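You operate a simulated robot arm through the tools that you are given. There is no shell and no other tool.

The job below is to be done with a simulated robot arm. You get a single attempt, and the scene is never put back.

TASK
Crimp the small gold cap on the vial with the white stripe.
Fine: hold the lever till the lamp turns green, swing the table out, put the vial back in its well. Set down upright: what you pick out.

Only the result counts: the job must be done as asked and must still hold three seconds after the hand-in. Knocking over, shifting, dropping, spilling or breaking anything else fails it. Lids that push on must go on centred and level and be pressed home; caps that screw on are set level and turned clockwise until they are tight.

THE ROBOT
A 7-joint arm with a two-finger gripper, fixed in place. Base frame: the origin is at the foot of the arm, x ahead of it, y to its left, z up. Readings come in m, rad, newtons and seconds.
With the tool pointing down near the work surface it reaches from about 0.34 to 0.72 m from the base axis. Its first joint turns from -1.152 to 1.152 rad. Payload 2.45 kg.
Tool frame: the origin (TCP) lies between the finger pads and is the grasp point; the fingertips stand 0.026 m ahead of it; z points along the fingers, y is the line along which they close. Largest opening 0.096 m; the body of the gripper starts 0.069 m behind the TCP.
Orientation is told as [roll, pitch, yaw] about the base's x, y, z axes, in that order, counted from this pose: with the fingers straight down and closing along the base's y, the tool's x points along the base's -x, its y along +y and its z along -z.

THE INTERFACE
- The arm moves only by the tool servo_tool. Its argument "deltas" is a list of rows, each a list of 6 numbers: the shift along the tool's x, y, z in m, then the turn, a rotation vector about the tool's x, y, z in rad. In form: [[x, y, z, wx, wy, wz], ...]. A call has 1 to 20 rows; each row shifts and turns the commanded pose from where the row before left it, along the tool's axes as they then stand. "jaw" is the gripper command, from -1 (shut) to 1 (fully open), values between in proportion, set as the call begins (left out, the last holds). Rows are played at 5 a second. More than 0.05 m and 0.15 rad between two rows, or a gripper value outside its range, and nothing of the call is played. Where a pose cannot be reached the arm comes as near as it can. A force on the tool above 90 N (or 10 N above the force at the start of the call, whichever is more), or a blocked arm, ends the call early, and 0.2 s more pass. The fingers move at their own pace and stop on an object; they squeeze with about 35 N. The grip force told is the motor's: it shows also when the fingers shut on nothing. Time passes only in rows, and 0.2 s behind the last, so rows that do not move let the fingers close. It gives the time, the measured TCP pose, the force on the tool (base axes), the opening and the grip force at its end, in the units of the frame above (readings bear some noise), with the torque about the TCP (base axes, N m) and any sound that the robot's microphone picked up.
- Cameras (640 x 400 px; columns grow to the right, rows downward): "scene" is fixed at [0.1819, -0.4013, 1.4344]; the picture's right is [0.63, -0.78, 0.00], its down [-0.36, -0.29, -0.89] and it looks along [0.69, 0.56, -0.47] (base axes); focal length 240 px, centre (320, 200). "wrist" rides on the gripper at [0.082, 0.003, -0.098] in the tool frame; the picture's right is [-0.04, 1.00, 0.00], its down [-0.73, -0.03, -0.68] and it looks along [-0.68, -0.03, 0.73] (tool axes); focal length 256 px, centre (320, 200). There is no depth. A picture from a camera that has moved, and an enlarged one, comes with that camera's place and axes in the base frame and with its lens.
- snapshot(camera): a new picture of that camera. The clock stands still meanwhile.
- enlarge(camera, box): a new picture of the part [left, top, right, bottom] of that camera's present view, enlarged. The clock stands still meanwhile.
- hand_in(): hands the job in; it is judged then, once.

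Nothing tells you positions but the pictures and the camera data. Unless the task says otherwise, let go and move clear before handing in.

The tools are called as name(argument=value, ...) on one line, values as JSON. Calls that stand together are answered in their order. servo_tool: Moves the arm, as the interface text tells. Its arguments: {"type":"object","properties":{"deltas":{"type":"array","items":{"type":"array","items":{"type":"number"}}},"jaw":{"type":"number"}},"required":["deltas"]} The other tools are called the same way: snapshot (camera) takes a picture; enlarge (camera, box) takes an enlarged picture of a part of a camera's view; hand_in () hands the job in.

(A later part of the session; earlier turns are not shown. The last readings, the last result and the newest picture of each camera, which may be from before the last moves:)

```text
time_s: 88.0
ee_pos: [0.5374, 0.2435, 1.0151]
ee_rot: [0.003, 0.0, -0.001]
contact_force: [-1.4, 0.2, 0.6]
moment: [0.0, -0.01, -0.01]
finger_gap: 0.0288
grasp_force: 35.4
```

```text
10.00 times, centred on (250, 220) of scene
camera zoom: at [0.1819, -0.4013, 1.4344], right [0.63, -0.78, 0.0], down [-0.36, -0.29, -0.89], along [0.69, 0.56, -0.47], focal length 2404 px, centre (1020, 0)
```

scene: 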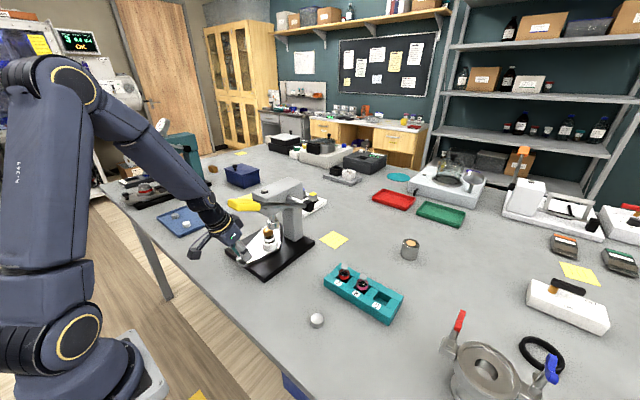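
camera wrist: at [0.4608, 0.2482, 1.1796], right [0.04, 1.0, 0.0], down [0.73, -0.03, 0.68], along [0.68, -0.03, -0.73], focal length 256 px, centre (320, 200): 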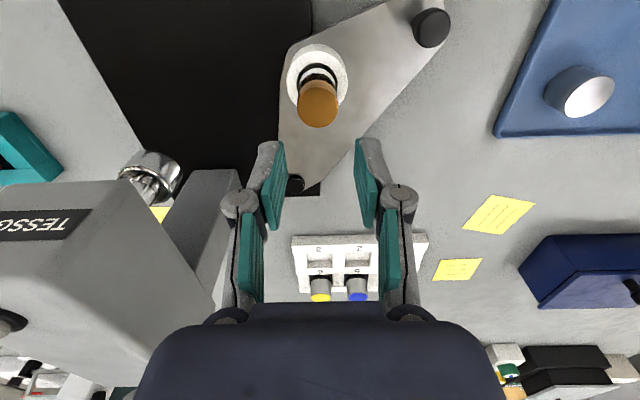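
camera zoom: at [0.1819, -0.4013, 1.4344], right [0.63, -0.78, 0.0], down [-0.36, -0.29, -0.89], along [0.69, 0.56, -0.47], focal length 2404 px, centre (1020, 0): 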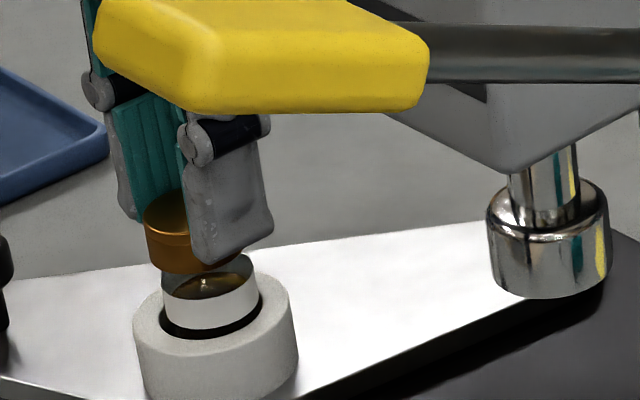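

The cap is now centred in both views. I'm releasing it and checking from above.

servo_tool(deltas=[[0, 0, 0.0003, 0, 0, 0], [0, 0, 0, 0, 0, 0]])

servo_tool(deltas=[[0, 0, 0, 0, 0, 0], [0, 0, 0, 0, 0, 0], [0, 0, 0, 0, 0, 0], [0, 0, -0.01, 0, 0, 0], [0, 0, -0.025, 0, 0, 0], [0, 0, -0.035, 0, 0, 0], [0, 0, 0, 0, 0, 0]], jaw=-0.06)

enlarge(camera="wrist", box=[260, 20, 380, 140])

enlarge(camera="scene", box=[232, 200, 268, 240])

```text
time_s: 88.6
ee_pos: [0.5382, 0.2438, 1.0142]
ee_rot: [0.0, 0.0, 0.001]
contact_force: [0.2, 0.4, -0.8]
moment: [0.02, 0.03, 0.01]
finger_gap: 0.029
grasp_force: 35.2
```

```text
time_s: 90.2
ee_pos: [0.538, 0.2425, 1.0838]
ee_rot: [0.0, 0.0, 0.0]
contact_force: [0.3, 0.4, 0.4]
moment: [0.02, -0.03, -0.02]
finger_gap: 0.0453
grasp_force: 0.1
```

```text
3.33 times, centred on (320, 80) of wrist
camera zoom: at [0.4559, 0.2469, 1.1822], right [0.04, 1.0, 0.0], down [0.73, -0.03, 0.68], along [0.68, -0.03, -0.73], focal length 853 px, centre (320, 600)
```

zoom: 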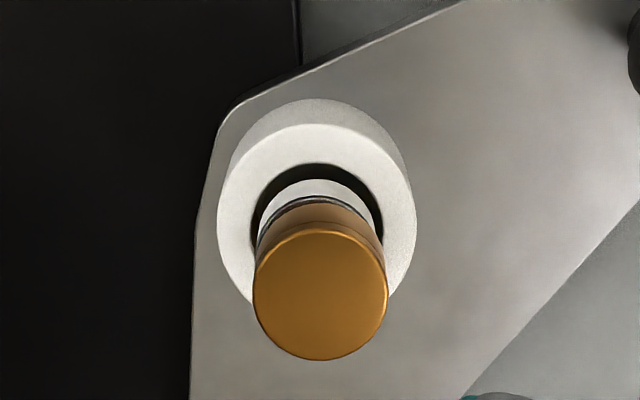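

```text
10.00 times, centred on (250, 220) of scene
camera zoom: at [0.1819, -0.4013, 1.4344], right [0.63, -0.78, 0.0], down [-0.36, -0.29, -0.89], along [0.69, 0.56, -0.47], focal length 2404 px, centre (1020, 0)
```

zoom: 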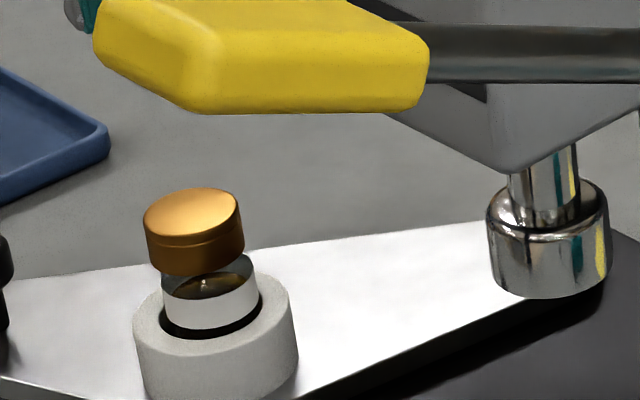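

I'll zoom in further to verify the centring more precisely.

enlarge(camera="scene", box=[242, 216, 264, 240])

enlarge(camera="wrist", box=[290, 60, 350, 120])

```text
16.00 times, centred on (253, 228) of scene
camera zoom: at [0.1819, -0.4013, 1.4344], right [0.63, -0.78, 0.0], down [-0.36, -0.29, -0.89], along [0.69, 0.56, -0.47], focal length 3847 px, centre (1392, -248)
```

zoom: 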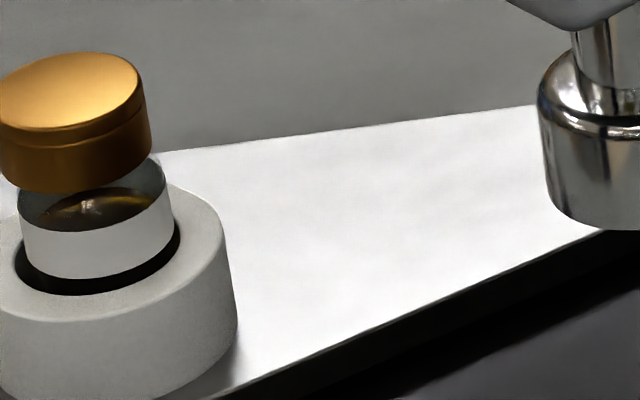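

```text
6.67 times, centred on (320, 90) of wrist
camera zoom: at [0.4559, 0.2469, 1.1822], right [0.04, 1.0, 0.0], down [0.73, -0.03, 0.68], along [0.68, -0.03, -0.73], focal length 1707 px, centre (320, 933)
```

zoom: 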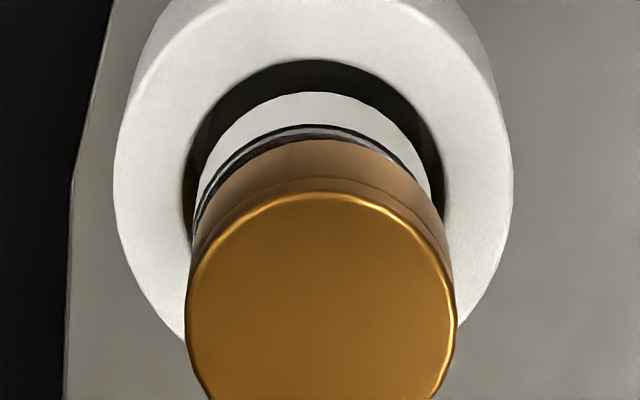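

enlarge(camera="scene", box=[234, 216, 260, 242])

```text
15.38 times, centred on (247, 229) of scene
camera zoom: at [0.1819, -0.4013, 1.4344], right [0.63, -0.78, 0.0], down [-0.36, -0.29, -0.89], along [0.69, 0.56, -0.47], focal length 3699 px, centre (1443, -246)
```

zoom: 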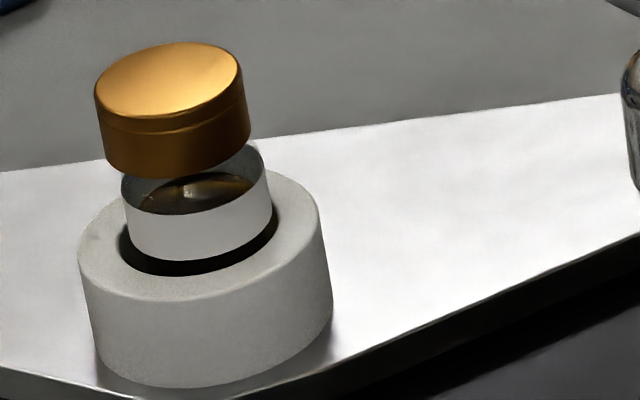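

The scene view suggests the cap is now about 2 mm past centre the other way. I'll re-grip it for one fine correction of +1.8 mm in x and -0.6 mm in y, and verify before releasing.

servo_tool(deltas=[[0, 0, 0.025, 0, 0, 0], [0, 0, 0.025, 0, 0, 0], [0, 0, 0.019, 0, 0, 0], [0, 0, 0, 0, 0, 0]])

servo_tool(deltas=[[0, 0, 0, 0, 0, 0], [0, 0, 0, 0, 0, 0], [0, 0, 0, 0, 0, 0]], jaw=-1)

servo_tool(deltas=[[-0.001, -0.0003, 0, 0, 0, 0], [-0.0008, -0.0003, 0, 0, 0, 0], [0, 0, 0, 0, 0, 0], [0, 0, 0, 0, 0, 0]])

enlarge(camera="scene", box=[234, 216, 260, 242])

enlarge(camera="wrist", box=[260, 70, 380, 190])

```text
time_s: 91.2
ee_pos: [0.5387, 0.2432, 1.0148]
ee_rot: [0.0, 0.0, 0.0]
contact_force: [-0.1, -0.2, -0.4]
moment: [0.02, -0.01, 0.01]
finger_gap: 0.0451
grasp_force: 0.1
```

```text
time_s: 92.0
ee_pos: [0.5385, 0.2451, 1.016]
ee_rot: [0.0, 0.0, 0.001]
contact_force: [0.1, -1.0, 0.8]
moment: [0.01, 0.0, -0.01]
finger_gap: 0.0282
grasp_force: 34.8
```

```text
time_s: 93.0
ee_pos: [0.5405, 0.2427, 1.0154]
ee_rot: [0.001, 0.0, -0.002]
contact_force: [0.4, -0.6, 0.5]
moment: [-0.02, -0.01, -0.02]
finger_gap: 0.0275
grasp_force: 35.2
```

```text
15.38 times, centred on (247, 229) of scene
camera zoom: at [0.1819, -0.4013, 1.4344], right [0.63, -0.78, 0.0], down [-0.36, -0.29, -0.89], along [0.69, 0.56, -0.47], focal length 3699 px, centre (1443, -246)
```

zoom: 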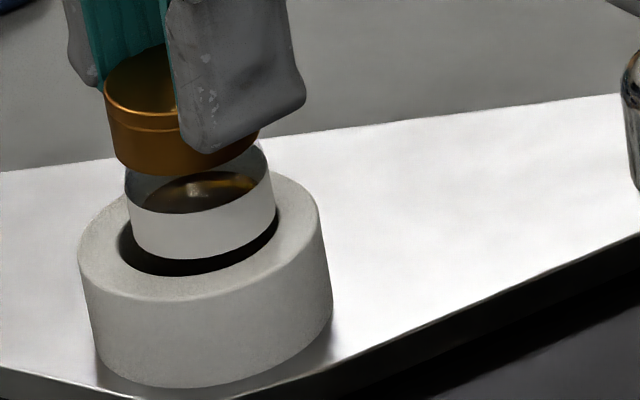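

```text
3.33 times, centred on (320, 130) of wrist
camera zoom: at [0.4589, 0.246, 1.1136], right [0.04, 1.0, 0.0], down [0.73, -0.03, 0.68], along [0.68, -0.03, -0.73], focal length 853 px, centre (320, 433)
```

zoom: 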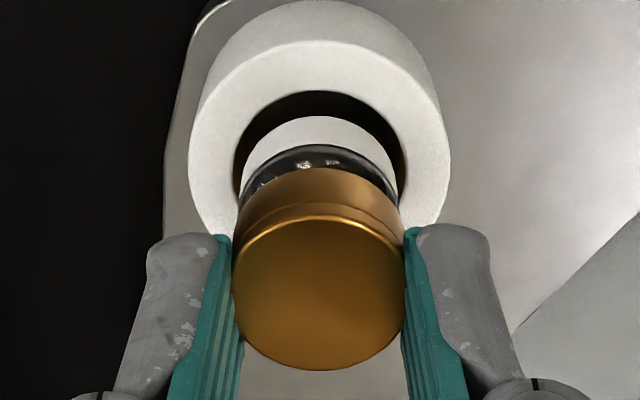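

The cap is now within about 1 mm of the vial axis. I'm releasing and backing up, then checking that it's still level.

servo_tool(deltas=[[0, 0, 0, 0, 0, 0], [0, 0, 0, 0, 0, 0], [0, 0, 0, 0, 0, 0], [0, 0, -0.01, 0, 0, 0], [0, 0, -0.025, 0, 0, 0], [0, 0, -0.035, 0, 0, 0], [0, 0, 0, 0, 0, 0]], jaw=-0.06)

enlarge(camera="scene", box=[234, 216, 260, 242])

enlarge(camera="wrist", box=[280, 50, 360, 130])

```text
time_s: 94.6
ee_pos: [0.5403, 0.2436, 1.087]
ee_rot: [0.0, 0.0, 0.001]
contact_force: [-1.0, 0.4, -0.1]
moment: [-0.04, 0.02, 0.0]
finger_gap: 0.0453
grasp_force: 0.1
```

```text
15.38 times, centred on (247, 229) of scene
camera zoom: at [0.1819, -0.4013, 1.4344], right [0.63, -0.78, 0.0], down [-0.36, -0.29, -0.89], along [0.69, 0.56, -0.47], focal length 3699 px, centre (1443, -246)
```

zoom: 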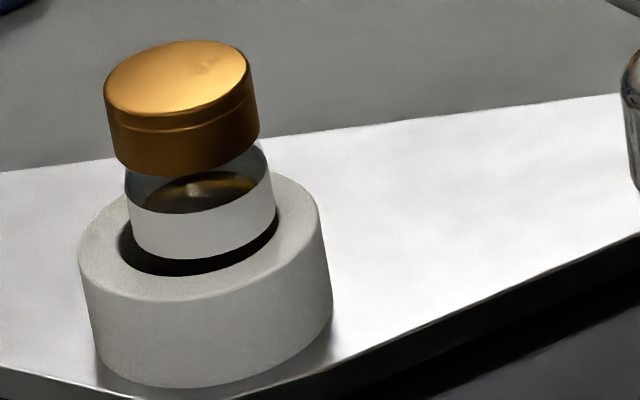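

```text
5.00 times, centred on (320, 90) of wrist
camera zoom: at [0.4589, 0.2461, 1.1841], right [0.04, 1.0, 0.0], down [0.73, -0.03, 0.68], along [0.68, -0.03, -0.73], focal length 1280 px, centre (320, 750)
```

zoom: 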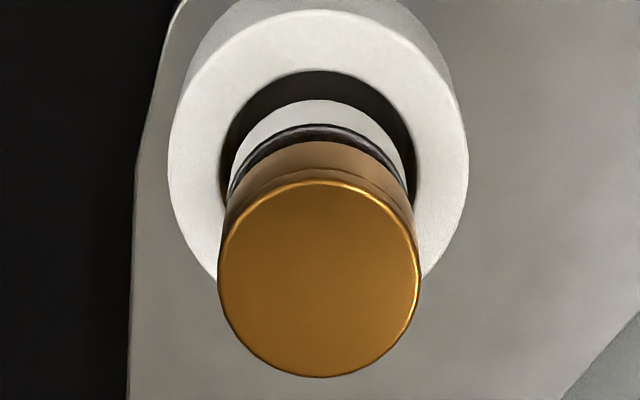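

The cap is centred within about 1.5 mm, level and seated. I'm going back to the knob with the tool tilted again.

servo_tool(deltas=[[0.033, 0, 0, 0, 0, 0], [0.033, 0, 0, 0, 0, 0], [0.034, 0, 0, 0, 0, 0], [0, 0.0427, 0, 0, 0, 0], [0, 0.0427, 0, 0, 0, 0], [0, 0, 0, 0, -0.117, 0], [0, 0, 0, 0, -0.117, 0], [0, 0, 0, 0, -0.116, 0], [-0.0282, 0, 0.0103, 0, 0, 0], [-0.0282, 0, 0.0103, 0, 0, 0], [0.0129, 0, 0.031, 0, 0, 0], [0.0129, 0, 0.031, 0, 0, 0], [0, 0, 0, 0, 0, 0], [0, 0, 0, 0, 0, 0]], jaw=-0.2)

enlarge(camera="wrist", box=[140, 20, 400, 220])

```text
time_s: 97.6
ee_pos: [0.497, 0.3267, 1.019]
ee_rot: [0.0, -0.35, -0.001]
contact_force: [-0.5, -0.8, 0.7]
moment: [0.02, 0.0, -0.04]
finger_gap: 0.0382
grasp_force: 0.0
```

```text
2.00 times, centred on (270, 120) of wrist
camera zoom: at [0.3869, 0.3307, 1.0826], right [0.04, 1.0, 0.01], down [0.46, -0.03, 0.89], along [0.89, -0.03, -0.46], focal length 512 px, centre (420, 360)
```

zoom: 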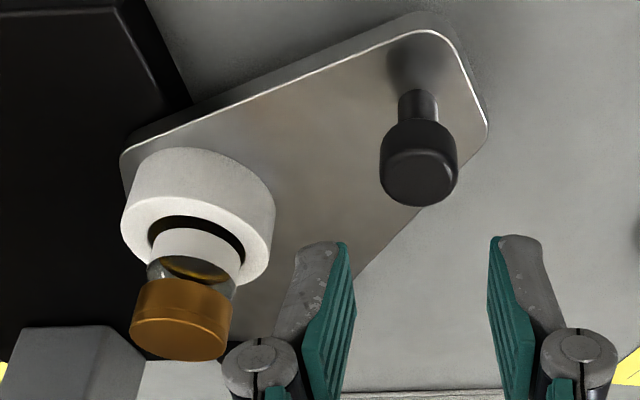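

The knob is right below the pads. I'm lowering around it and caging it.

servo_tool(deltas=[[0.0062, 0, 0.0161, 0, 0, 0], [0.0062, 0, 0.0161, 0, 0, 0], [0.0062, 0, 0.016, 0, 0, 0], [0, 0, 0, 0, 0, 0]])

servo_tool(deltas=[[0, 0, 0, 0, 0, 0], [0, 0, 0, 0, 0, 0]], jaw=-0.4)

enlarge(camera="wrist", box=[160, 60, 440, 250])

```text
time_s: 98.6
ee_pos: [0.4967, 0.3274, 0.9664]
ee_rot: [-0.001, -0.351, -0.001]
contact_force: [-0.3, 0.6, -0.4]
moment: [0.02, 0.03, -0.02]
finger_gap: 0.0387
grasp_force: 0.1
```

```text
time_s: 99.2
ee_pos: [0.4954, 0.3288, 0.9679]
ee_rot: [-0.001, -0.35, -0.001]
contact_force: [0.1, -0.1, -0.3]
moment: [-0.02, 0.01, -0.03]
finger_gap: 0.0289
grasp_force: 0.0
```

```text
2.11 times, centred on (300, 155) of wrist
camera zoom: at [0.3863, 0.3311, 1.031], right [0.04, 1.0, 0.01], down [0.46, -0.03, 0.89], along [0.89, -0.03, -0.46], focal length 539 px, centre (362, 295)
```

zoom: 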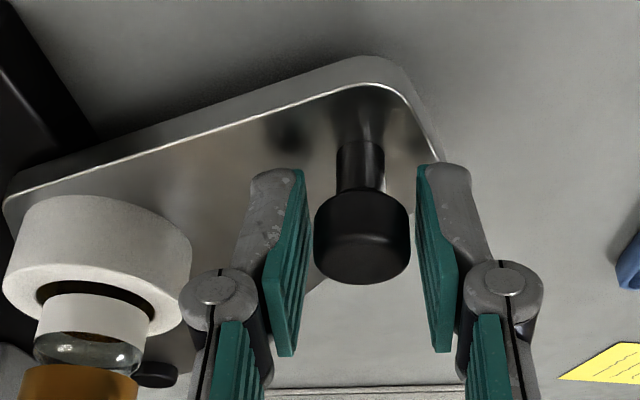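

The knob is caged. I'm swinging the table in slowly along the same arc as before.

servo_tool(deltas=[[0.003, -0.0045, -0.0011, 0, 0, 0], [0.0032, -0.0045, -0.0012, 0, 0, 0], [0.0032, -0.0045, -0.0012, 0, 0, 0], [0.0033, -0.005, -0.0012, 0, 0, 0], [0.0036, -0.0072, -0.0013, 0, 0, 0], [0.0036, -0.0072, -0.0013, 0, 0, 0], [0.0035, -0.0071, -0.0013, 0, 0, 0], [0.0027, -0.0076, -0.001, 0, 0, 0], [0.0027, -0.0076, -0.001, 0, 0, 0], [0.0027, -0.0076, -0.001, 0, 0, 0], [0.0018, -0.0079, -0.0007, 0, 0, 0], [0.0018, -0.0079, -0.0007, 0, 0, 0], [0.0018, -0.0079, -0.0007, 0, 0, 0], [0.0009, -0.0081, -0.0003, 0, 0, 0], [0.0009, -0.0081, -0.0003, 0, 0, 0], [0.0009, -0.0081, -0.0003, 0, 0, 0], [0, -0.0081, 0, 0, 0, 0], [0, -0.0081, 0, 0, 0, 0], [0, -0.0081, 0, 0, 0, 0], [0, 0, 0, 0, 0, 0]])

servo_tool(deltas=[[-0.001, -0.0081, 0.0004, 0, 0, 0], [-0.001, -0.0081, 0.0004, 0, 0, 0], [-0.001, -0.0081, 0.0004, 0, 0, 0], [-0.0019, -0.0079, 0.0007, 0, 0, 0], [-0.0019, -0.0079, 0.0007, 0, 0, 0], [-0.0019, -0.0079, 0.0007, 0, 0, 0], [-0.0028, -0.0076, 0.001, 0, 0, 0], [-0.0028, -0.0076, 0.001, 0, 0, 0], [0, 0, 0, 0, 0, 0]])

enlarge(camera="scene", box=[260, 195, 310, 255])

enlarge(camera="wrist", box=[240, 100, 400, 310])

```text
time_s: 103.4
ee_pos: [0.4532, 0.1933, 0.9662]
ee_rot: [-0.001, -0.349, 0.0]
contact_force: [0.0, -0.6, 0.5]
moment: [-0.01, 0.0, 0.0]
finger_gap: 0.0288
grasp_force: 0.0
```

```text
time_s: 105.4
ee_pos: [0.4688, 0.1303, 0.9673]
ee_rot: [0.002, -0.35, 0.0]
contact_force: [-0.2, 1.4, -0.4]
moment: [0.02, 0.03, -0.01]
finger_gap: 0.0287
grasp_force: 0.0
```

```text
6.67 times, centred on (285, 225) of scene
camera zoom: at [0.1819, -0.4013, 1.4344], right [0.63, -0.78, 0.0], down [-0.36, -0.29, -0.89], along [0.69, 0.56, -0.47], focal length 1603 px, centre (553, 33)
```

zoom: 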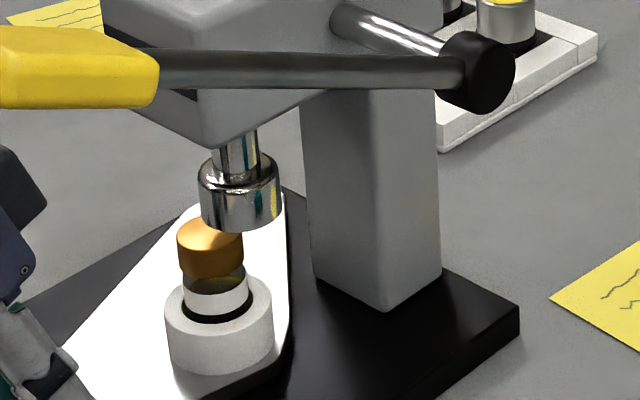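

```text
1.90 times, centred on (320, 205) of wrist
camera zoom: at [0.3585, 0.1333, 1.0309], right [0.04, 1.0, 0.01], down [0.46, -0.03, 0.89], along [0.89, -0.03, -0.46], focal length 488 px, centre (320, 190)
```

zoom: 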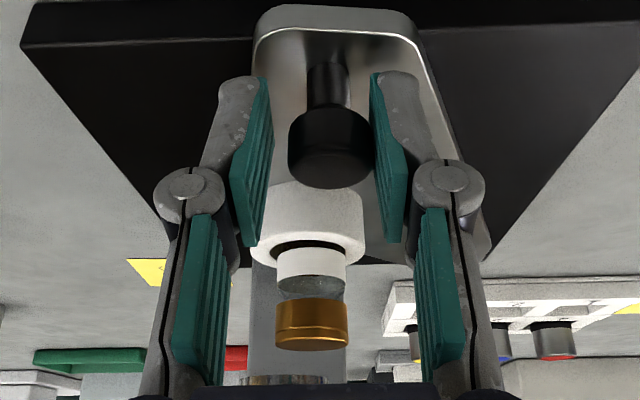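

The cap is well centred now. I'm finishing the last part of the swing and watching for an end stop.

servo_tool(deltas=[[-0.0028, -0.0076, 0.001, 0, 0, 0], [-0.0018, -0.0035, 0.0006, 0, 0, 0], [-0.0018, -0.0035, 0.0006, 0, 0, 0], [-0.0018, -0.0035, 0.0007, 0, 0, 0], [0, 0, 0, 0, 0, 0]])

enlarge(camera="scene", box=[260, 195, 310, 255])

enlarge(camera="wrist", box=[240, 100, 400, 310])

snapshot(camera="scene")

```text
time_s: 106.6
ee_pos: [0.4781, 0.1123, 0.9678]
ee_rot: [0.0, -0.35, 0.0]
contact_force: [0.9, -0.3, 0.0]
moment: [0.01, 0.01, -0.03]
finger_gap: 0.029
grasp_force: 0.4
```

```text
6.67 times, centred on (285, 225) of scene
camera zoom: at [0.1819, -0.4013, 1.4344], right [0.63, -0.78, 0.0], down [-0.36, -0.29, -0.89], along [0.69, 0.56, -0.47], focal length 1603 px, centre (553, 33)
```

zoom: 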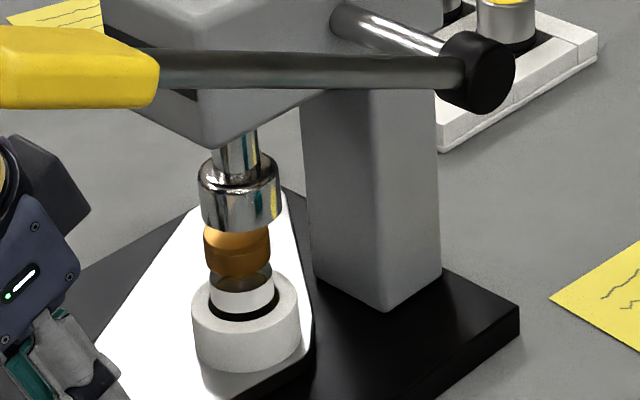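

```text
1.90 times, centred on (320, 205) of wrist
camera zoom: at [0.3672, 0.1154, 1.031], right [0.04, 1.0, 0.01], down [0.46, -0.03, 0.89], along [0.89, -0.03, -0.46], focal length 488 px, centre (320, 190)
```

zoom: 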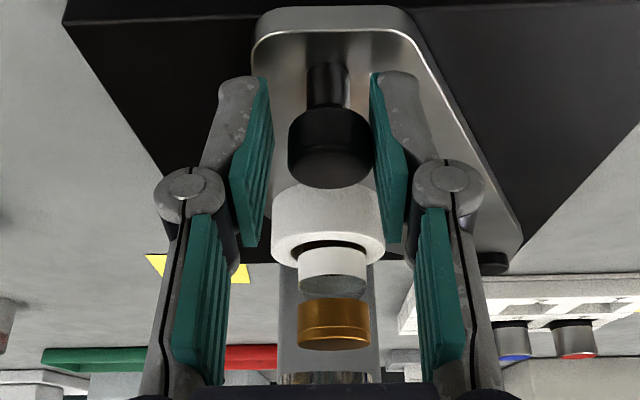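

```text
taken
```

scene: 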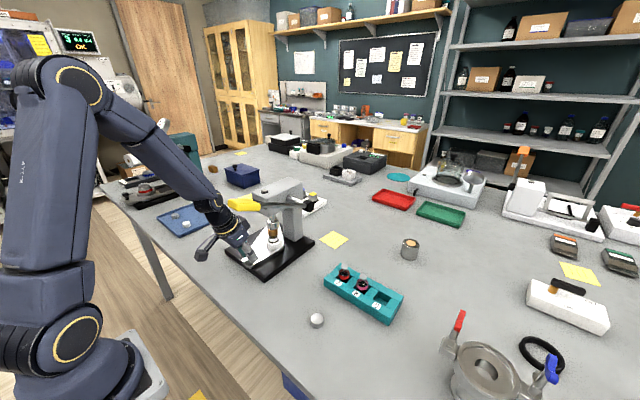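

The table is nearly under the ram, with roughly 3 to 5 mm of swing remaining. I'm advancing in small steps.

servo_tool(deltas=[[-0.0018, -0.0033, 0.0007, 0, 0, 0], [0, 0, 0, 0, 0, 0]])

enlarge(camera="scene", box=[270, 205, 300, 240])

servo_tool(deltas=[[-0.0018, -0.0033, 0.0007, 0, 0, 0], [0, 0, 0, 0, 0, 0]])

enlarge(camera="scene", box=[270, 205, 300, 240])

enlarge(camera="wrist", box=[270, 200, 370, 310])

```text
time_s: 107.2
ee_pos: [0.479, 0.1096, 0.9666]
ee_rot: [0.002, -0.351, 0.0]
contact_force: [-0.6, 0.5, 0.6]
moment: [0.04, -0.02, 0.04]
finger_gap: 0.0291
grasp_force: 0.3
```

```text
11.43 times, centred on (285, 222) of scene
camera zoom: at [0.1819, -0.4013, 1.4344], right [0.63, -0.78, 0.0], down [-0.36, -0.29, -0.89], along [0.69, 0.56, -0.47], focal length 2748 px, centre (720, -57)
```

zoom: 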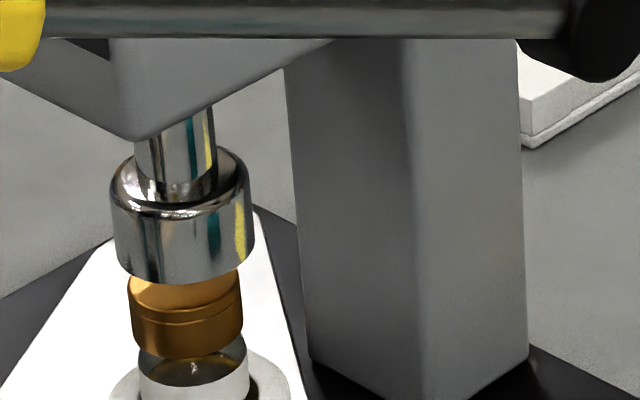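

```text
time_s: 107.8
ee_pos: [0.4813, 0.1058, 0.9665]
ee_rot: [-0.001, -0.351, -0.001]
contact_force: [-2.3, 4.6, 0.0]
moment: [0.06, 0.05, 0.05]
finger_gap: 0.0315
grasp_force: 2.1
```

```text
11.43 times, centred on (285, 222) of scene
camera zoom: at [0.1818, -0.4012, 1.4345], right [0.63, -0.78, 0.0], down [-0.36, -0.29, -0.89], along [0.69, 0.56, -0.47], focal length 2748 px, centre (720, -57)
```

zoom: 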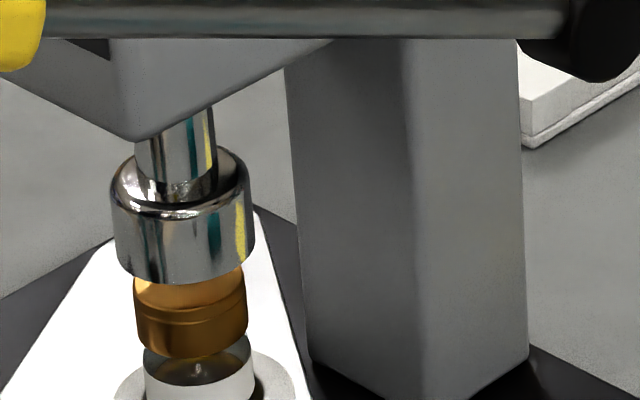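

```text
3.64 times, centred on (320, 255) of wrist
camera zoom: at [0.3709, 0.1091, 1.0309], right [0.04, 1.0, 0.01], down [0.46, -0.03, 0.89], along [0.89, -0.03, -0.46], focal length 931 px, centre (320, 0)
```

zoom: 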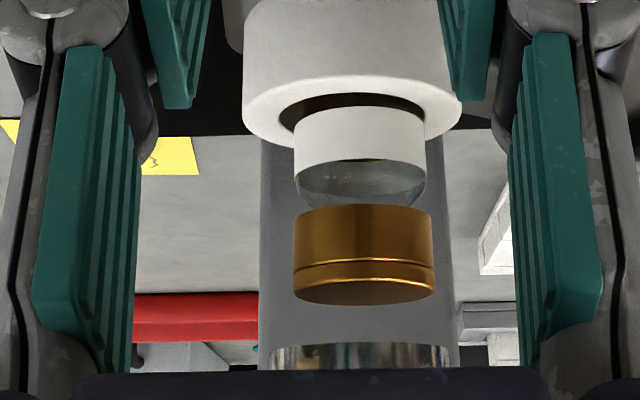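

The table has reached its stop (4.6 N), and the cap lines up under the collar in both views. I'm relieving the push, opening the jaws and withdrawing up and back without disturbing the table.

servo_tool(deltas=[[0.0008, 0.0022, -0.0003, 0, 0, 0], [0, 0, 0, 0, 0, 0]])

servo_tool(deltas=[[0, 0, 0, 0, 0, 0], [0, 0, 0, 0, 0, 0], [0, 0, -0.02, 0, 0, 0], [0, 0, -0.03, 0, 0, 0], [0, 0, -0.03, 0, 0, 0], [0, 0, 0, 0, 0, 0]], jaw=-0.2)

snapshot(camera="wrist")

enlarge(camera="scene", box=[190, 160, 330, 270])

```text
time_s: 108.4
ee_pos: [0.4804, 0.1078, 0.9678]
ee_rot: [0.0, -0.349, -0.002]
contact_force: [-0.1, 0.2, -0.7]
moment: [0.04, 0.01, 0.0]
finger_gap: 0.0289
grasp_force: 0.0
```

```text
time_s: 109.8
ee_pos: [0.4519, 0.1091, 1.0422]
ee_rot: [0.0, -0.349, 0.001]
contact_force: [0.4, -0.3, 0.8]
moment: [0.0, 0.0, 0.01]
finger_gap: 0.0382
grasp_force: 0.0
```

```text
taken
camera wrist: at [0.3422, 0.1112, 1.1068], right [0.04, 1.0, 0.01], down [0.46, -0.03, 0.89], along [0.89, -0.03, -0.46], focal length 256 px, centre (320, 200)
```

wrist: 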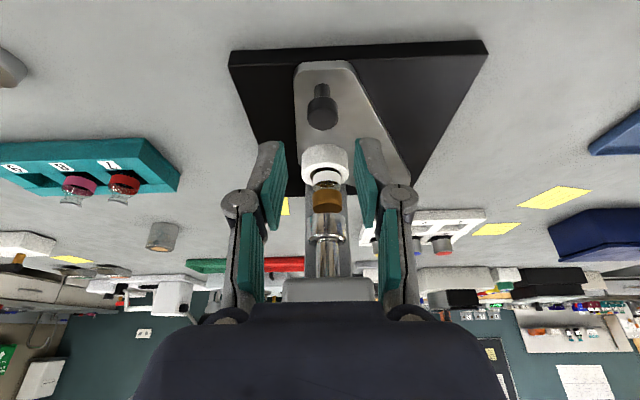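

```text
3.64 times, centred on (260, 215) of scene
camera zoom: at [0.1819, -0.4013, 1.4344], right [0.63, -0.78, 0.0], down [-0.36, -0.29, -0.89], along [0.69, 0.56, -0.47], focal length 874 px, centre (538, 146)
```

zoom: 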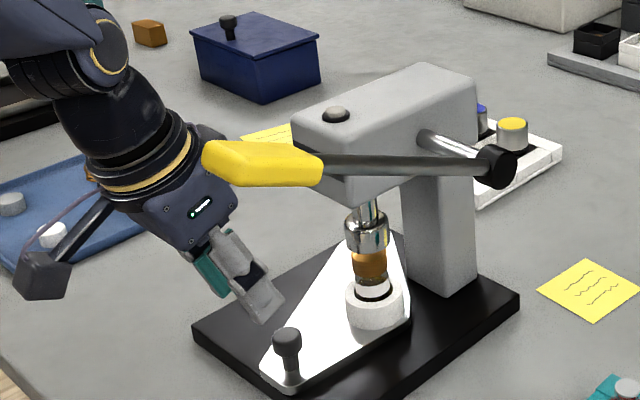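

The vial is under the ram and the table stayed put. I'll check the alignment once more in this front view.

enlarge(camera="wrist", box=[280, 130, 380, 300])

enlarge(camera="scene", box=[270, 205, 300, 240])

```text
2.35 times, centred on (330, 215) of wrist
camera zoom: at [0.3422, 0.1112, 1.1068], right [0.04, 1.0, 0.01], down [0.46, -0.03, 0.89], along [0.89, -0.03, -0.46], focal length 602 px, centre (296, 165)
```

zoom: 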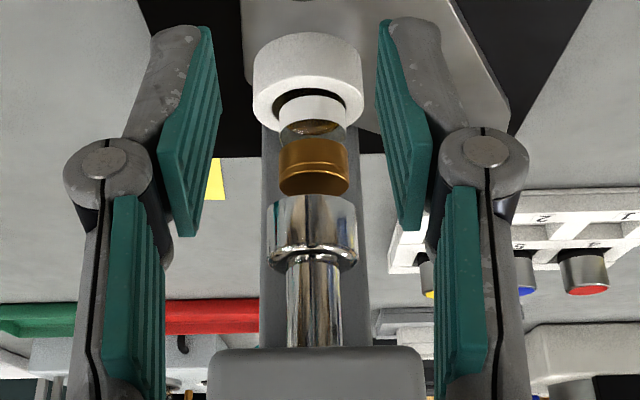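

```text
11.43 times, centred on (285, 222) of scene
camera zoom: at [0.1819, -0.4013, 1.4344], right [0.63, -0.78, 0.0], down [-0.36, -0.29, -0.89], along [0.69, 0.56, -0.47], focal length 2748 px, centre (720, -57)
```

zoom: 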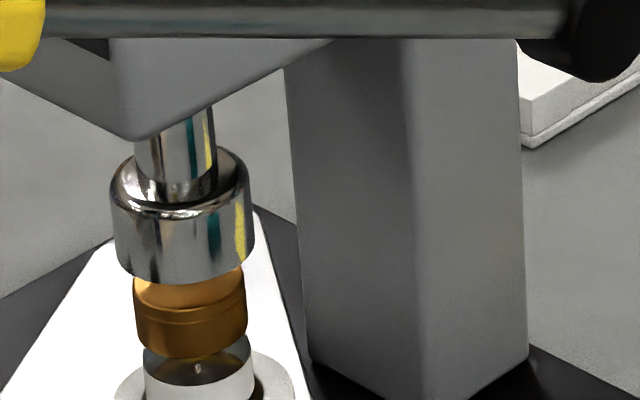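

The alignment is good. Next is the lever: I'll withdraw sideways, level the tool, rise, and come in above the yellow handle with the fingers closed.

servo_tool(deltas=[[0, 0.04, 0, 0, 0, 0], [0, 0.04, 0, 0, 0, 0], [0, 0, 0, 0, 0.117, 0], [0, 0, 0, 0, 0.117, 0], [0, 0, 0, 0, 0.116, 0], [0.006, 0, -0.042, 0, 0, 0], [0.006, 0, -0.042, 0, 0, 0], [0.006, 0, -0.042, 0, 0, 0], [0.006, 0, -0.042, 0, 0, 0], [0.006, 0, -0.042, 0, 0, 0], [0.006, 0, -0.042, 0, 0, 0], [0, 0, 0, 0, 0, 0]], jaw=-1)

snapshot(camera="wrist")

enlarge(camera="scene", box=[210, 150, 330, 250])

```text
time_s: 112.4
ee_pos: [0.4167, 0.1883, 1.2958]
ee_rot: [0.0, -0.002, -0.002]
contact_force: [0.3, -0.1, -0.9]
moment: [0.02, 0.02, 0.0]
finger_gap: 0.0
grasp_force: 28.2
```

```text
taken
camera wrist: at [0.3357, 0.1914, 1.3935], right [0.04, 1.0, 0.0], down [0.73, -0.03, 0.68], along [0.68, -0.03, -0.73], focal length 256 px, centre (320, 200)
```

wrist: 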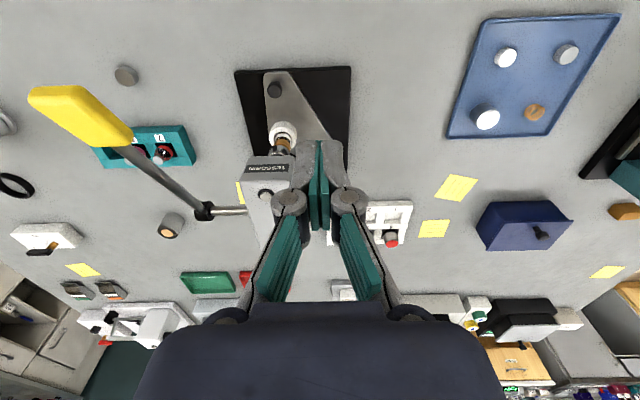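

```text
4.00 times, centred on (270, 200) of scene
camera zoom: at [0.1819, -0.4013, 1.4344], right [0.63, -0.78, 0.0], down [-0.36, -0.29, -0.89], along [0.69, 0.56, -0.47], focal length 962 px, centre (520, 200)
```

zoom: 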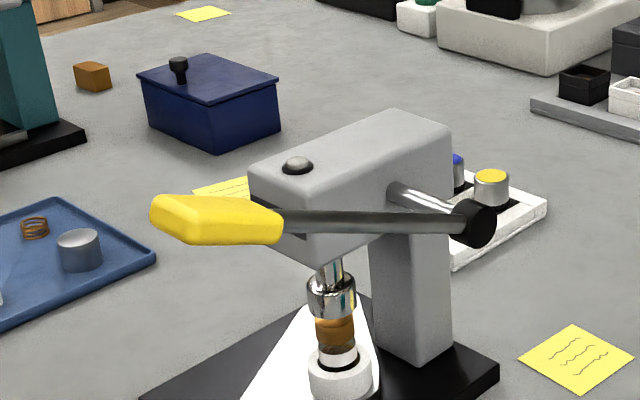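

The handle runs from about (0.394, 0, 1.21) to (0.458, -0.008, 1.17). I'm moving above it near the outer end.

servo_tool(deltas=[[0.001, -0.0386, 0, 0, 0, 0], [0.001, -0.0386, 0, 0, 0, 0], [0.001, -0.0386, 0, 0, 0, 0], [0.001, -0.0386, 0, 0, 0, 0], [0.001, -0.0386, 0, 0, 0, 0], [0, 0, 0, 0, 0, 0], [0, 0, 0, 0, 0, 0]])

snapshot(camera="wrist")

enlarge(camera="scene", box=[200, 120, 330, 230])

```text
time_s: 114.0
ee_pos: [0.412, -0.0058, 1.2943]
ee_rot: [0.0, 0.0, 0.0]
contact_force: [-0.2, -0.1, -0.4]
moment: [-0.04, 0.0, -0.01]
finger_gap: 0.0
grasp_force: 28.6
```

```text
taken
camera wrist: at [0.3305, -0.0024, 1.3928], right [0.04, 1.0, 0.0], down [0.73, -0.03, 0.68], along [0.68, -0.03, -0.73], focal length 256 px, centre (320, 200)
```

wrist: 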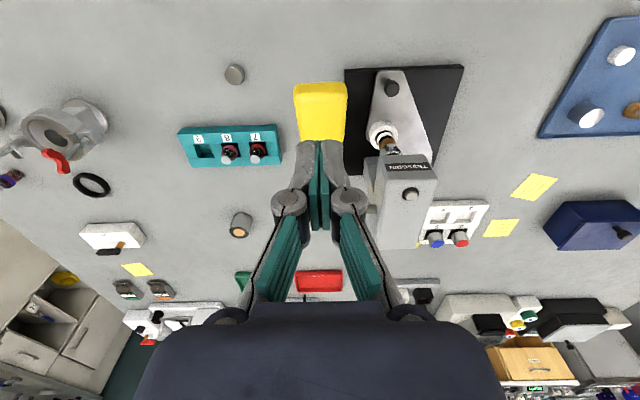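

```text
3.64 times, centred on (265, 175) of scene
camera zoom: at [0.1819, -0.4013, 1.4344], right [0.63, -0.78, 0.0], down [-0.36, -0.29, -0.89], along [0.69, 0.56, -0.47], focal length 874 px, centre (520, 291)
```

zoom: 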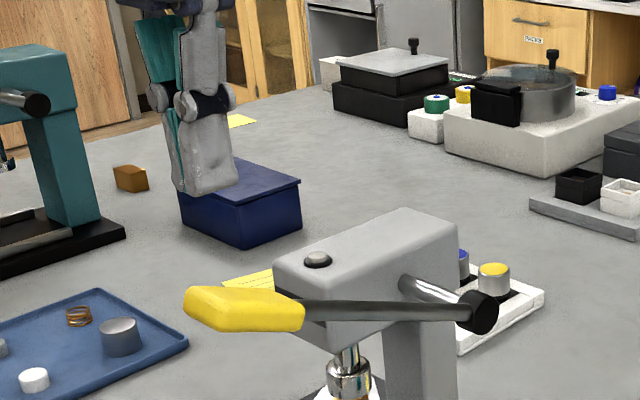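

The closed fingertips are right above the handle. I'm lowering until they touch it.

servo_tool(deltas=[[0, 0, 0.025, 0, 0, 0], [0, 0, 0.015, 0, 0, 0], [0, 0, 0, 0, 0, 0]])

enlarge(camera="scene", box=[210, 130, 290, 220])

enlarge(camera="wrist", box=[240, 70, 400, 220])

```text
time_s: 114.8
ee_pos: [0.4112, -0.0042, 1.2554]
ee_rot: [0.0, 0.0, 0.0]
contact_force: [-0.9, 0.4, 0.1]
moment: [-0.04, 0.01, 0.02]
finger_gap: 0.0
grasp_force: 29.0
```

```text
4.44 times, centred on (250, 175) of scene
camera zoom: at [0.1819, -0.4013, 1.4344], right [0.63, -0.78, 0.0], down [-0.36, -0.29, -0.89], along [0.69, 0.56, -0.47], focal length 1069 px, centre (631, 311)
```

zoom: 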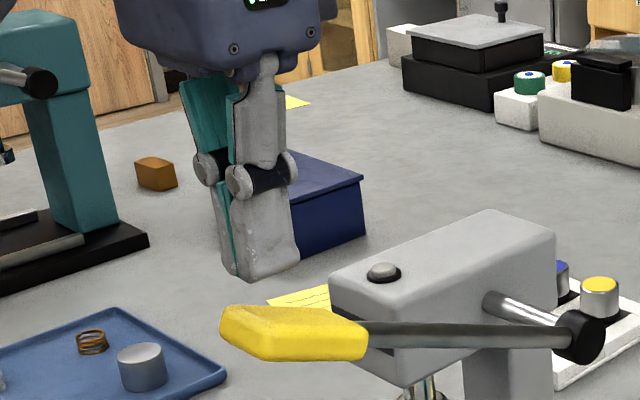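

```text
2.67 times, centred on (320, 145) of wrist
camera zoom: at [0.3305, -0.0017, 1.3523], right [0.04, 1.0, 0.0], down [0.73, -0.03, 0.68], along [0.68, -0.03, -0.73], focal length 683 px, centre (320, 347)
```

zoom: 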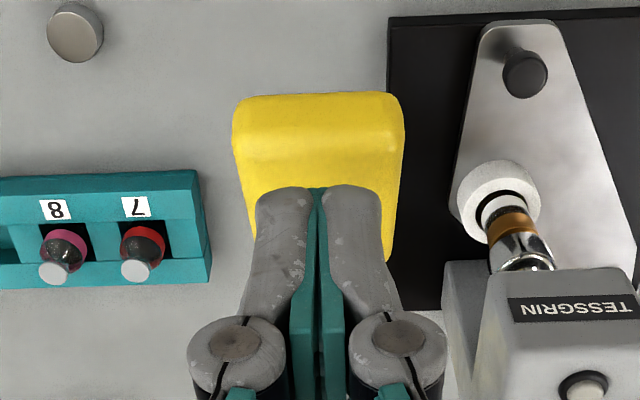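

I'm nearly touching. I'll go down in small steps to find contact.

servo_tool(deltas=[[0, 0, 0.006, 0, 0, 0], [0, 0, 0.006, 0, 0, 0], [0, 0, 0, 0, 0, 0]])

servo_tool(deltas=[[0, 0, 0.004, 0, 0, 0], [0, 0, 0, 0, 0, 0]])

servo_tool(deltas=[[0, 0, 0.004, 0, 0, 0], [0, 0, 0, 0, 0, 0]])

```text
time_s: 115.6
ee_pos: [0.4114, -0.0047, 1.2425]
ee_rot: [-0.001, 0.0, 0.0]
contact_force: [0.7, 0.7, -0.3]
moment: [0.01, -0.01, 0.0]
finger_gap: 0.0
grasp_force: 28.2
```

```text
time_s: 116.2
ee_pos: [0.4114, -0.0046, 1.2386]
ee_rot: [0.0, 0.001, -0.001]
contact_force: [-0.7, 0.6, -0.5]
moment: [0.0, -0.02, -0.03]
finger_gap: 0.0002
grasp_force: 28.4
```

```text
time_s: 116.8
ee_pos: [0.4134, -0.0045, 1.2345]
ee_rot: [0.0, 0.0, 0.001]
contact_force: [-0.6, -0.3, 2.7]
moment: [0.0, 0.1, -0.01]
finger_gap: 0.0059
grasp_force: 28.4
```

I've made contact at TCP z ≈ 1.235. I'm now pushing the lever down along its arc in steps, watching force and sound.

servo_tool(deltas=[[0.003, 0, 0.006, 0, 0, 0], [0.003, 0, 0.006, 0, 0, 0], [0.0025, 0, 0.006, 0, 0, 0], [0.002, 0, 0.006, 0, 0, 0]])

enlarge(camera="scene", box=[210, 150, 310, 250])

enlarge(camera="wrist", box=[240, 70, 440, 240])

```text
time_s: 117.8
ee_pos: [0.4001, -0.0045, 1.2098]
ee_rot: [0.001, 0.0, 0.001]
contact_force: [0.8, 0.2, 3.0]
moment: [0.0, 0.01, 0.01]
finger_gap: 0.006
grasp_force: 28.4
```

```text
4.00 times, centred on (260, 200) of scene
camera zoom: at [0.1818, -0.4013, 1.4344], right [0.63, -0.78, 0.0], down [-0.36, -0.29, -0.89], along [0.69, 0.56, -0.47], focal length 962 px, centre (560, 200)
```

zoom: 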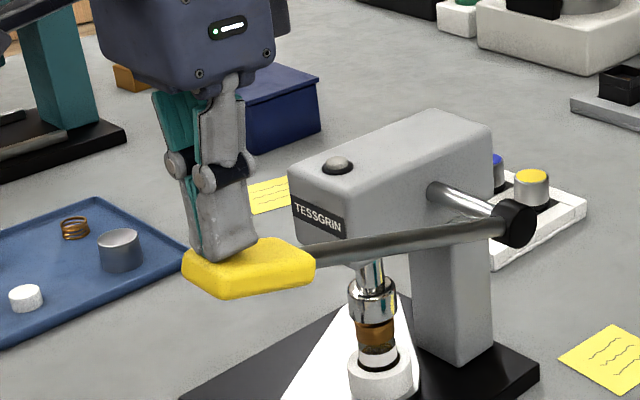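

```text
2.35 times, centred on (340, 155) of wrist
camera zoom: at [0.3202, -0.002, 1.308], right [0.04, 1.0, 0.0], down [0.73, -0.03, 0.68], along [0.68, -0.03, -0.73], focal length 602 px, centre (273, 306)
```

zoom: 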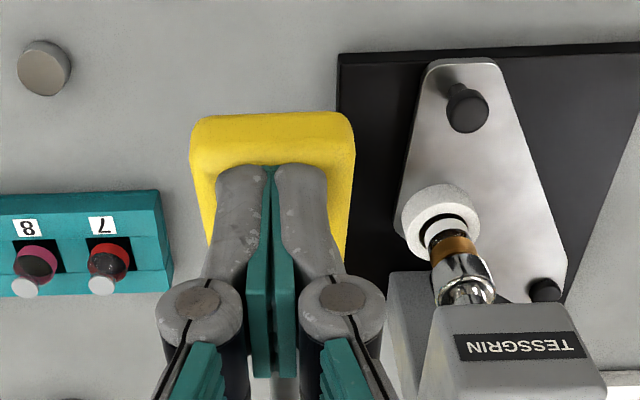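

The lever moves down and the ram is coming onto the cap at just 3 N. I'm continuing the stroke.

servo_tool(deltas=[[0.0018, 0, 0.006, 0, 0, 0], [0.0018, 0, 0.006, 0, 0, 0], [0.0017, 0, 0.006, 0, 0, 0], [0.0015, 0, 0.005, 0, 0, 0]])

enlarge(camera="scene", box=[210, 150, 310, 250])

```text
time_s: 118.8
ee_pos: [0.3945, -0.0047, 1.1876]
ee_rot: [0.0, -0.002, 0.0]
contact_force: [2.1, -1.1, 1.9]
moment: [-0.01, -0.06, 0.02]
finger_gap: 0.0062
grasp_force: 28.5
```

```text
4.00 times, centred on (260, 200) of scene
camera zoom: at [0.1819, -0.4013, 1.4344], right [0.63, -0.78, 0.0], down [-0.36, -0.29, -0.89], along [0.69, 0.56, -0.47], focal length 962 px, centre (560, 200)
```

zoom: 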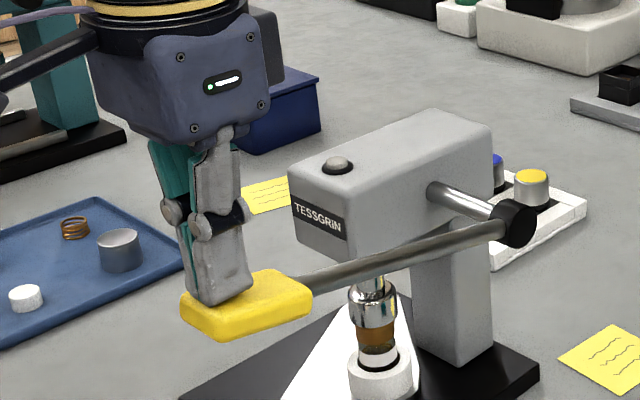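

The lever is near horizontal. I'm continuing down with force checks.

servo_tool(deltas=[[0.001, 0, 0.005, 0, 0, 0], [0.0008, 0, 0.005, 0, 0, 0], [0.0006, 0, 0.005, 0, 0, 0]])

servo_tool(deltas=[[0.0005, 0, 0.005, 0, 0, 0], [0.0003, 0, 0.005, 0, 0, 0]])

enlarge(camera="scene", box=[210, 150, 310, 250])

```text
time_s: 119.6
ee_pos: [0.3916, -0.0047, 1.1731]
ee_rot: [0.0, 0.0, 0.001]
contact_force: [-1.6, -1.0, 3.5]
moment: [-0.07, 0.06, 0.01]
finger_gap: 0.006
grasp_force: 28.6
```

```text
time_s: 120.2
ee_pos: [0.3915, -0.0053, 1.163]
ee_rot: [0.001, 0.0, 0.0]
contact_force: [-0.8, 0.5, 3.4]
moment: [0.01, 0.07, -0.02]
finger_gap: 0.006
grasp_force: 28.4
```

```text
4.00 times, centred on (260, 200) of scene
camera zoom: at [0.1818, -0.4013, 1.4344], right [0.63, -0.78, 0.0], down [-0.36, -0.29, -0.89], along [0.69, 0.56, -0.47], focal length 962 px, centre (560, 200)
```

zoom: 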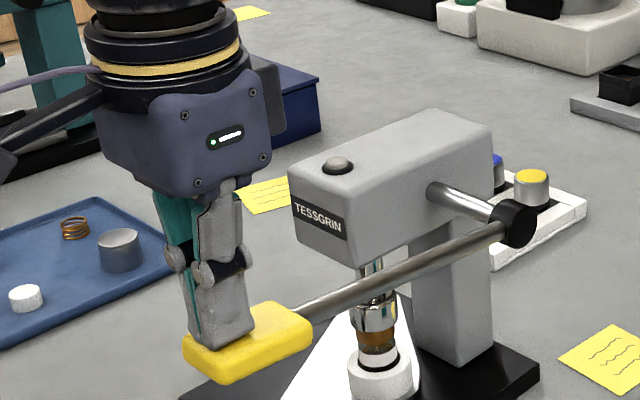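

The ram is lowering steadily with no resistance yet beyond the spring. I'm continuing.

servo_tool(deltas=[[0, 0, 0.005, 0, 0, 0], [-0.0002, 0, 0.005, 0, 0, 0], [-0.0004, 0, 0.005, 0, 0, 0]])

servo_tool(deltas=[[-0.0006, 0, 0.004, 0, 0, 0], [-0.0006, 0, 0.004, 0, 0, 0]])

enlarge(camera="scene", box=[210, 150, 310, 250])

```text
time_s: 121.0
ee_pos: [0.3926, -0.0049, 1.1489]
ee_rot: [-0.001, 0.001, 0.0]
contact_force: [-2.1, -0.2, 4.4]
moment: [0.02, 0.13, 0.0]
finger_gap: 0.0062
grasp_force: 28.5
```

```text
time_s: 121.6
ee_pos: [0.3936, -0.0053, 1.1401]
ee_rot: [0.0, -0.001, 0.001]
contact_force: [-2.9, 1.0, 5.4]
moment: [0.01, 0.16, -0.02]
finger_gap: 0.006
grasp_force: 28.5
```

```text
4.00 times, centred on (260, 200) of scene
camera zoom: at [0.1817, -0.4013, 1.4344], right [0.63, -0.78, 0.0], down [-0.36, -0.29, -0.89], along [0.69, 0.56, -0.47], focal length 962 px, centre (560, 200)
```

zoom: 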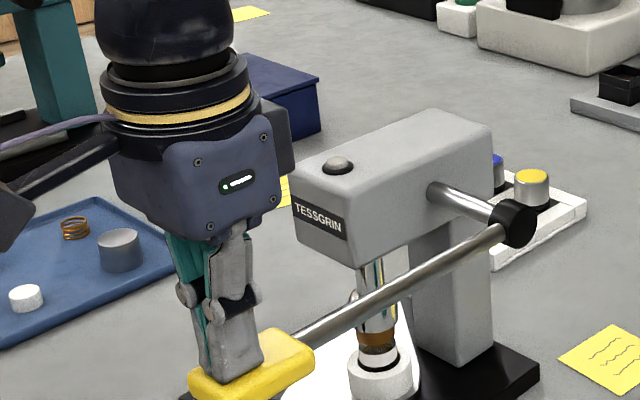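

Continuing the stroke as the force slowly rises. I'll keep an eye on the lamp.

servo_tool(deltas=[[-0.0006, 0, 0.004, 0, 0, 0], [-0.0006, 0, 0.004, 0, 0, 0]])

servo_tool(deltas=[[-0.0008, 0, 0.004, 0, 0, 0], [-0.0008, 0, 0.004, 0, 0, 0]])

servo_tool(deltas=[[-0.001, 0, 0.004, 0, 0, 0], [-0.001, 0, 0.004, 0, 0, 0]])

enlarge(camera="scene", box=[210, 150, 310, 250])

snapshot(camera="wrist")

```text
time_s: 122.2
ee_pos: [0.3947, -0.0048, 1.132]
ee_rot: [-0.001, 0.0, 0.0]
contact_force: [-4.4, -0.6, 7.8]
moment: [0.02, 0.05, 0.0]
finger_gap: 0.0064
grasp_force: 28.6
```

```text
time_s: 122.8
ee_pos: [0.3958, -0.0043, 1.1229]
ee_rot: [-0.001, 0.0, 0.0]
contact_force: [-6.5, -0.5, 8.8]
moment: [-0.03, 0.05, -0.01]
finger_gap: 0.0062
grasp_force: 28.3
```

```text
time_s: 123.4
ee_pos: [0.3984, -0.0046, 1.1149]
ee_rot: [0.0, 0.0, -0.001]
contact_force: [-7.4, 0.6, 9.8]
moment: [0.02, 0.06, -0.02]
finger_gap: 0.006
grasp_force: 28.6
```

```text
4.00 times, centred on (260, 200) of scene
camera zoom: at [0.1815, -0.4013, 1.4345], right [0.63, -0.78, 0.0], down [-0.36, -0.29, -0.89], along [0.69, 0.56, -0.47], focal length 962 px, centre (560, 200)
```

zoom: 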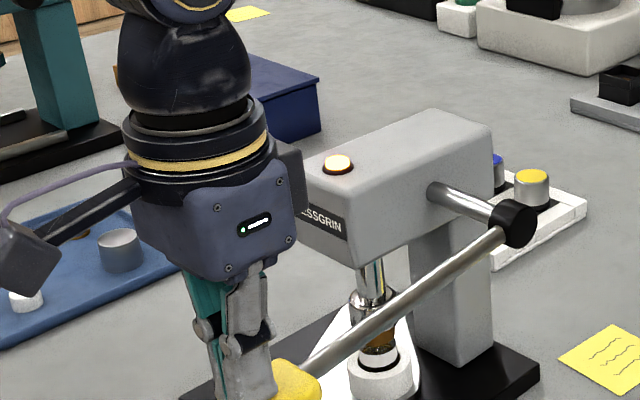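

```text
taken
camera wrist: at [0.3166, -0.0019, 1.213], right [0.04, 1.0, 0.0], down [0.73, -0.03, 0.68], along [0.68, -0.03, -0.73], focal length 256 px, centre (320, 200)
```

wrist: 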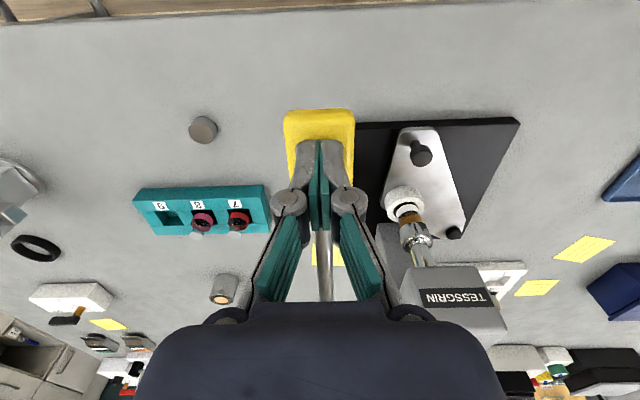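

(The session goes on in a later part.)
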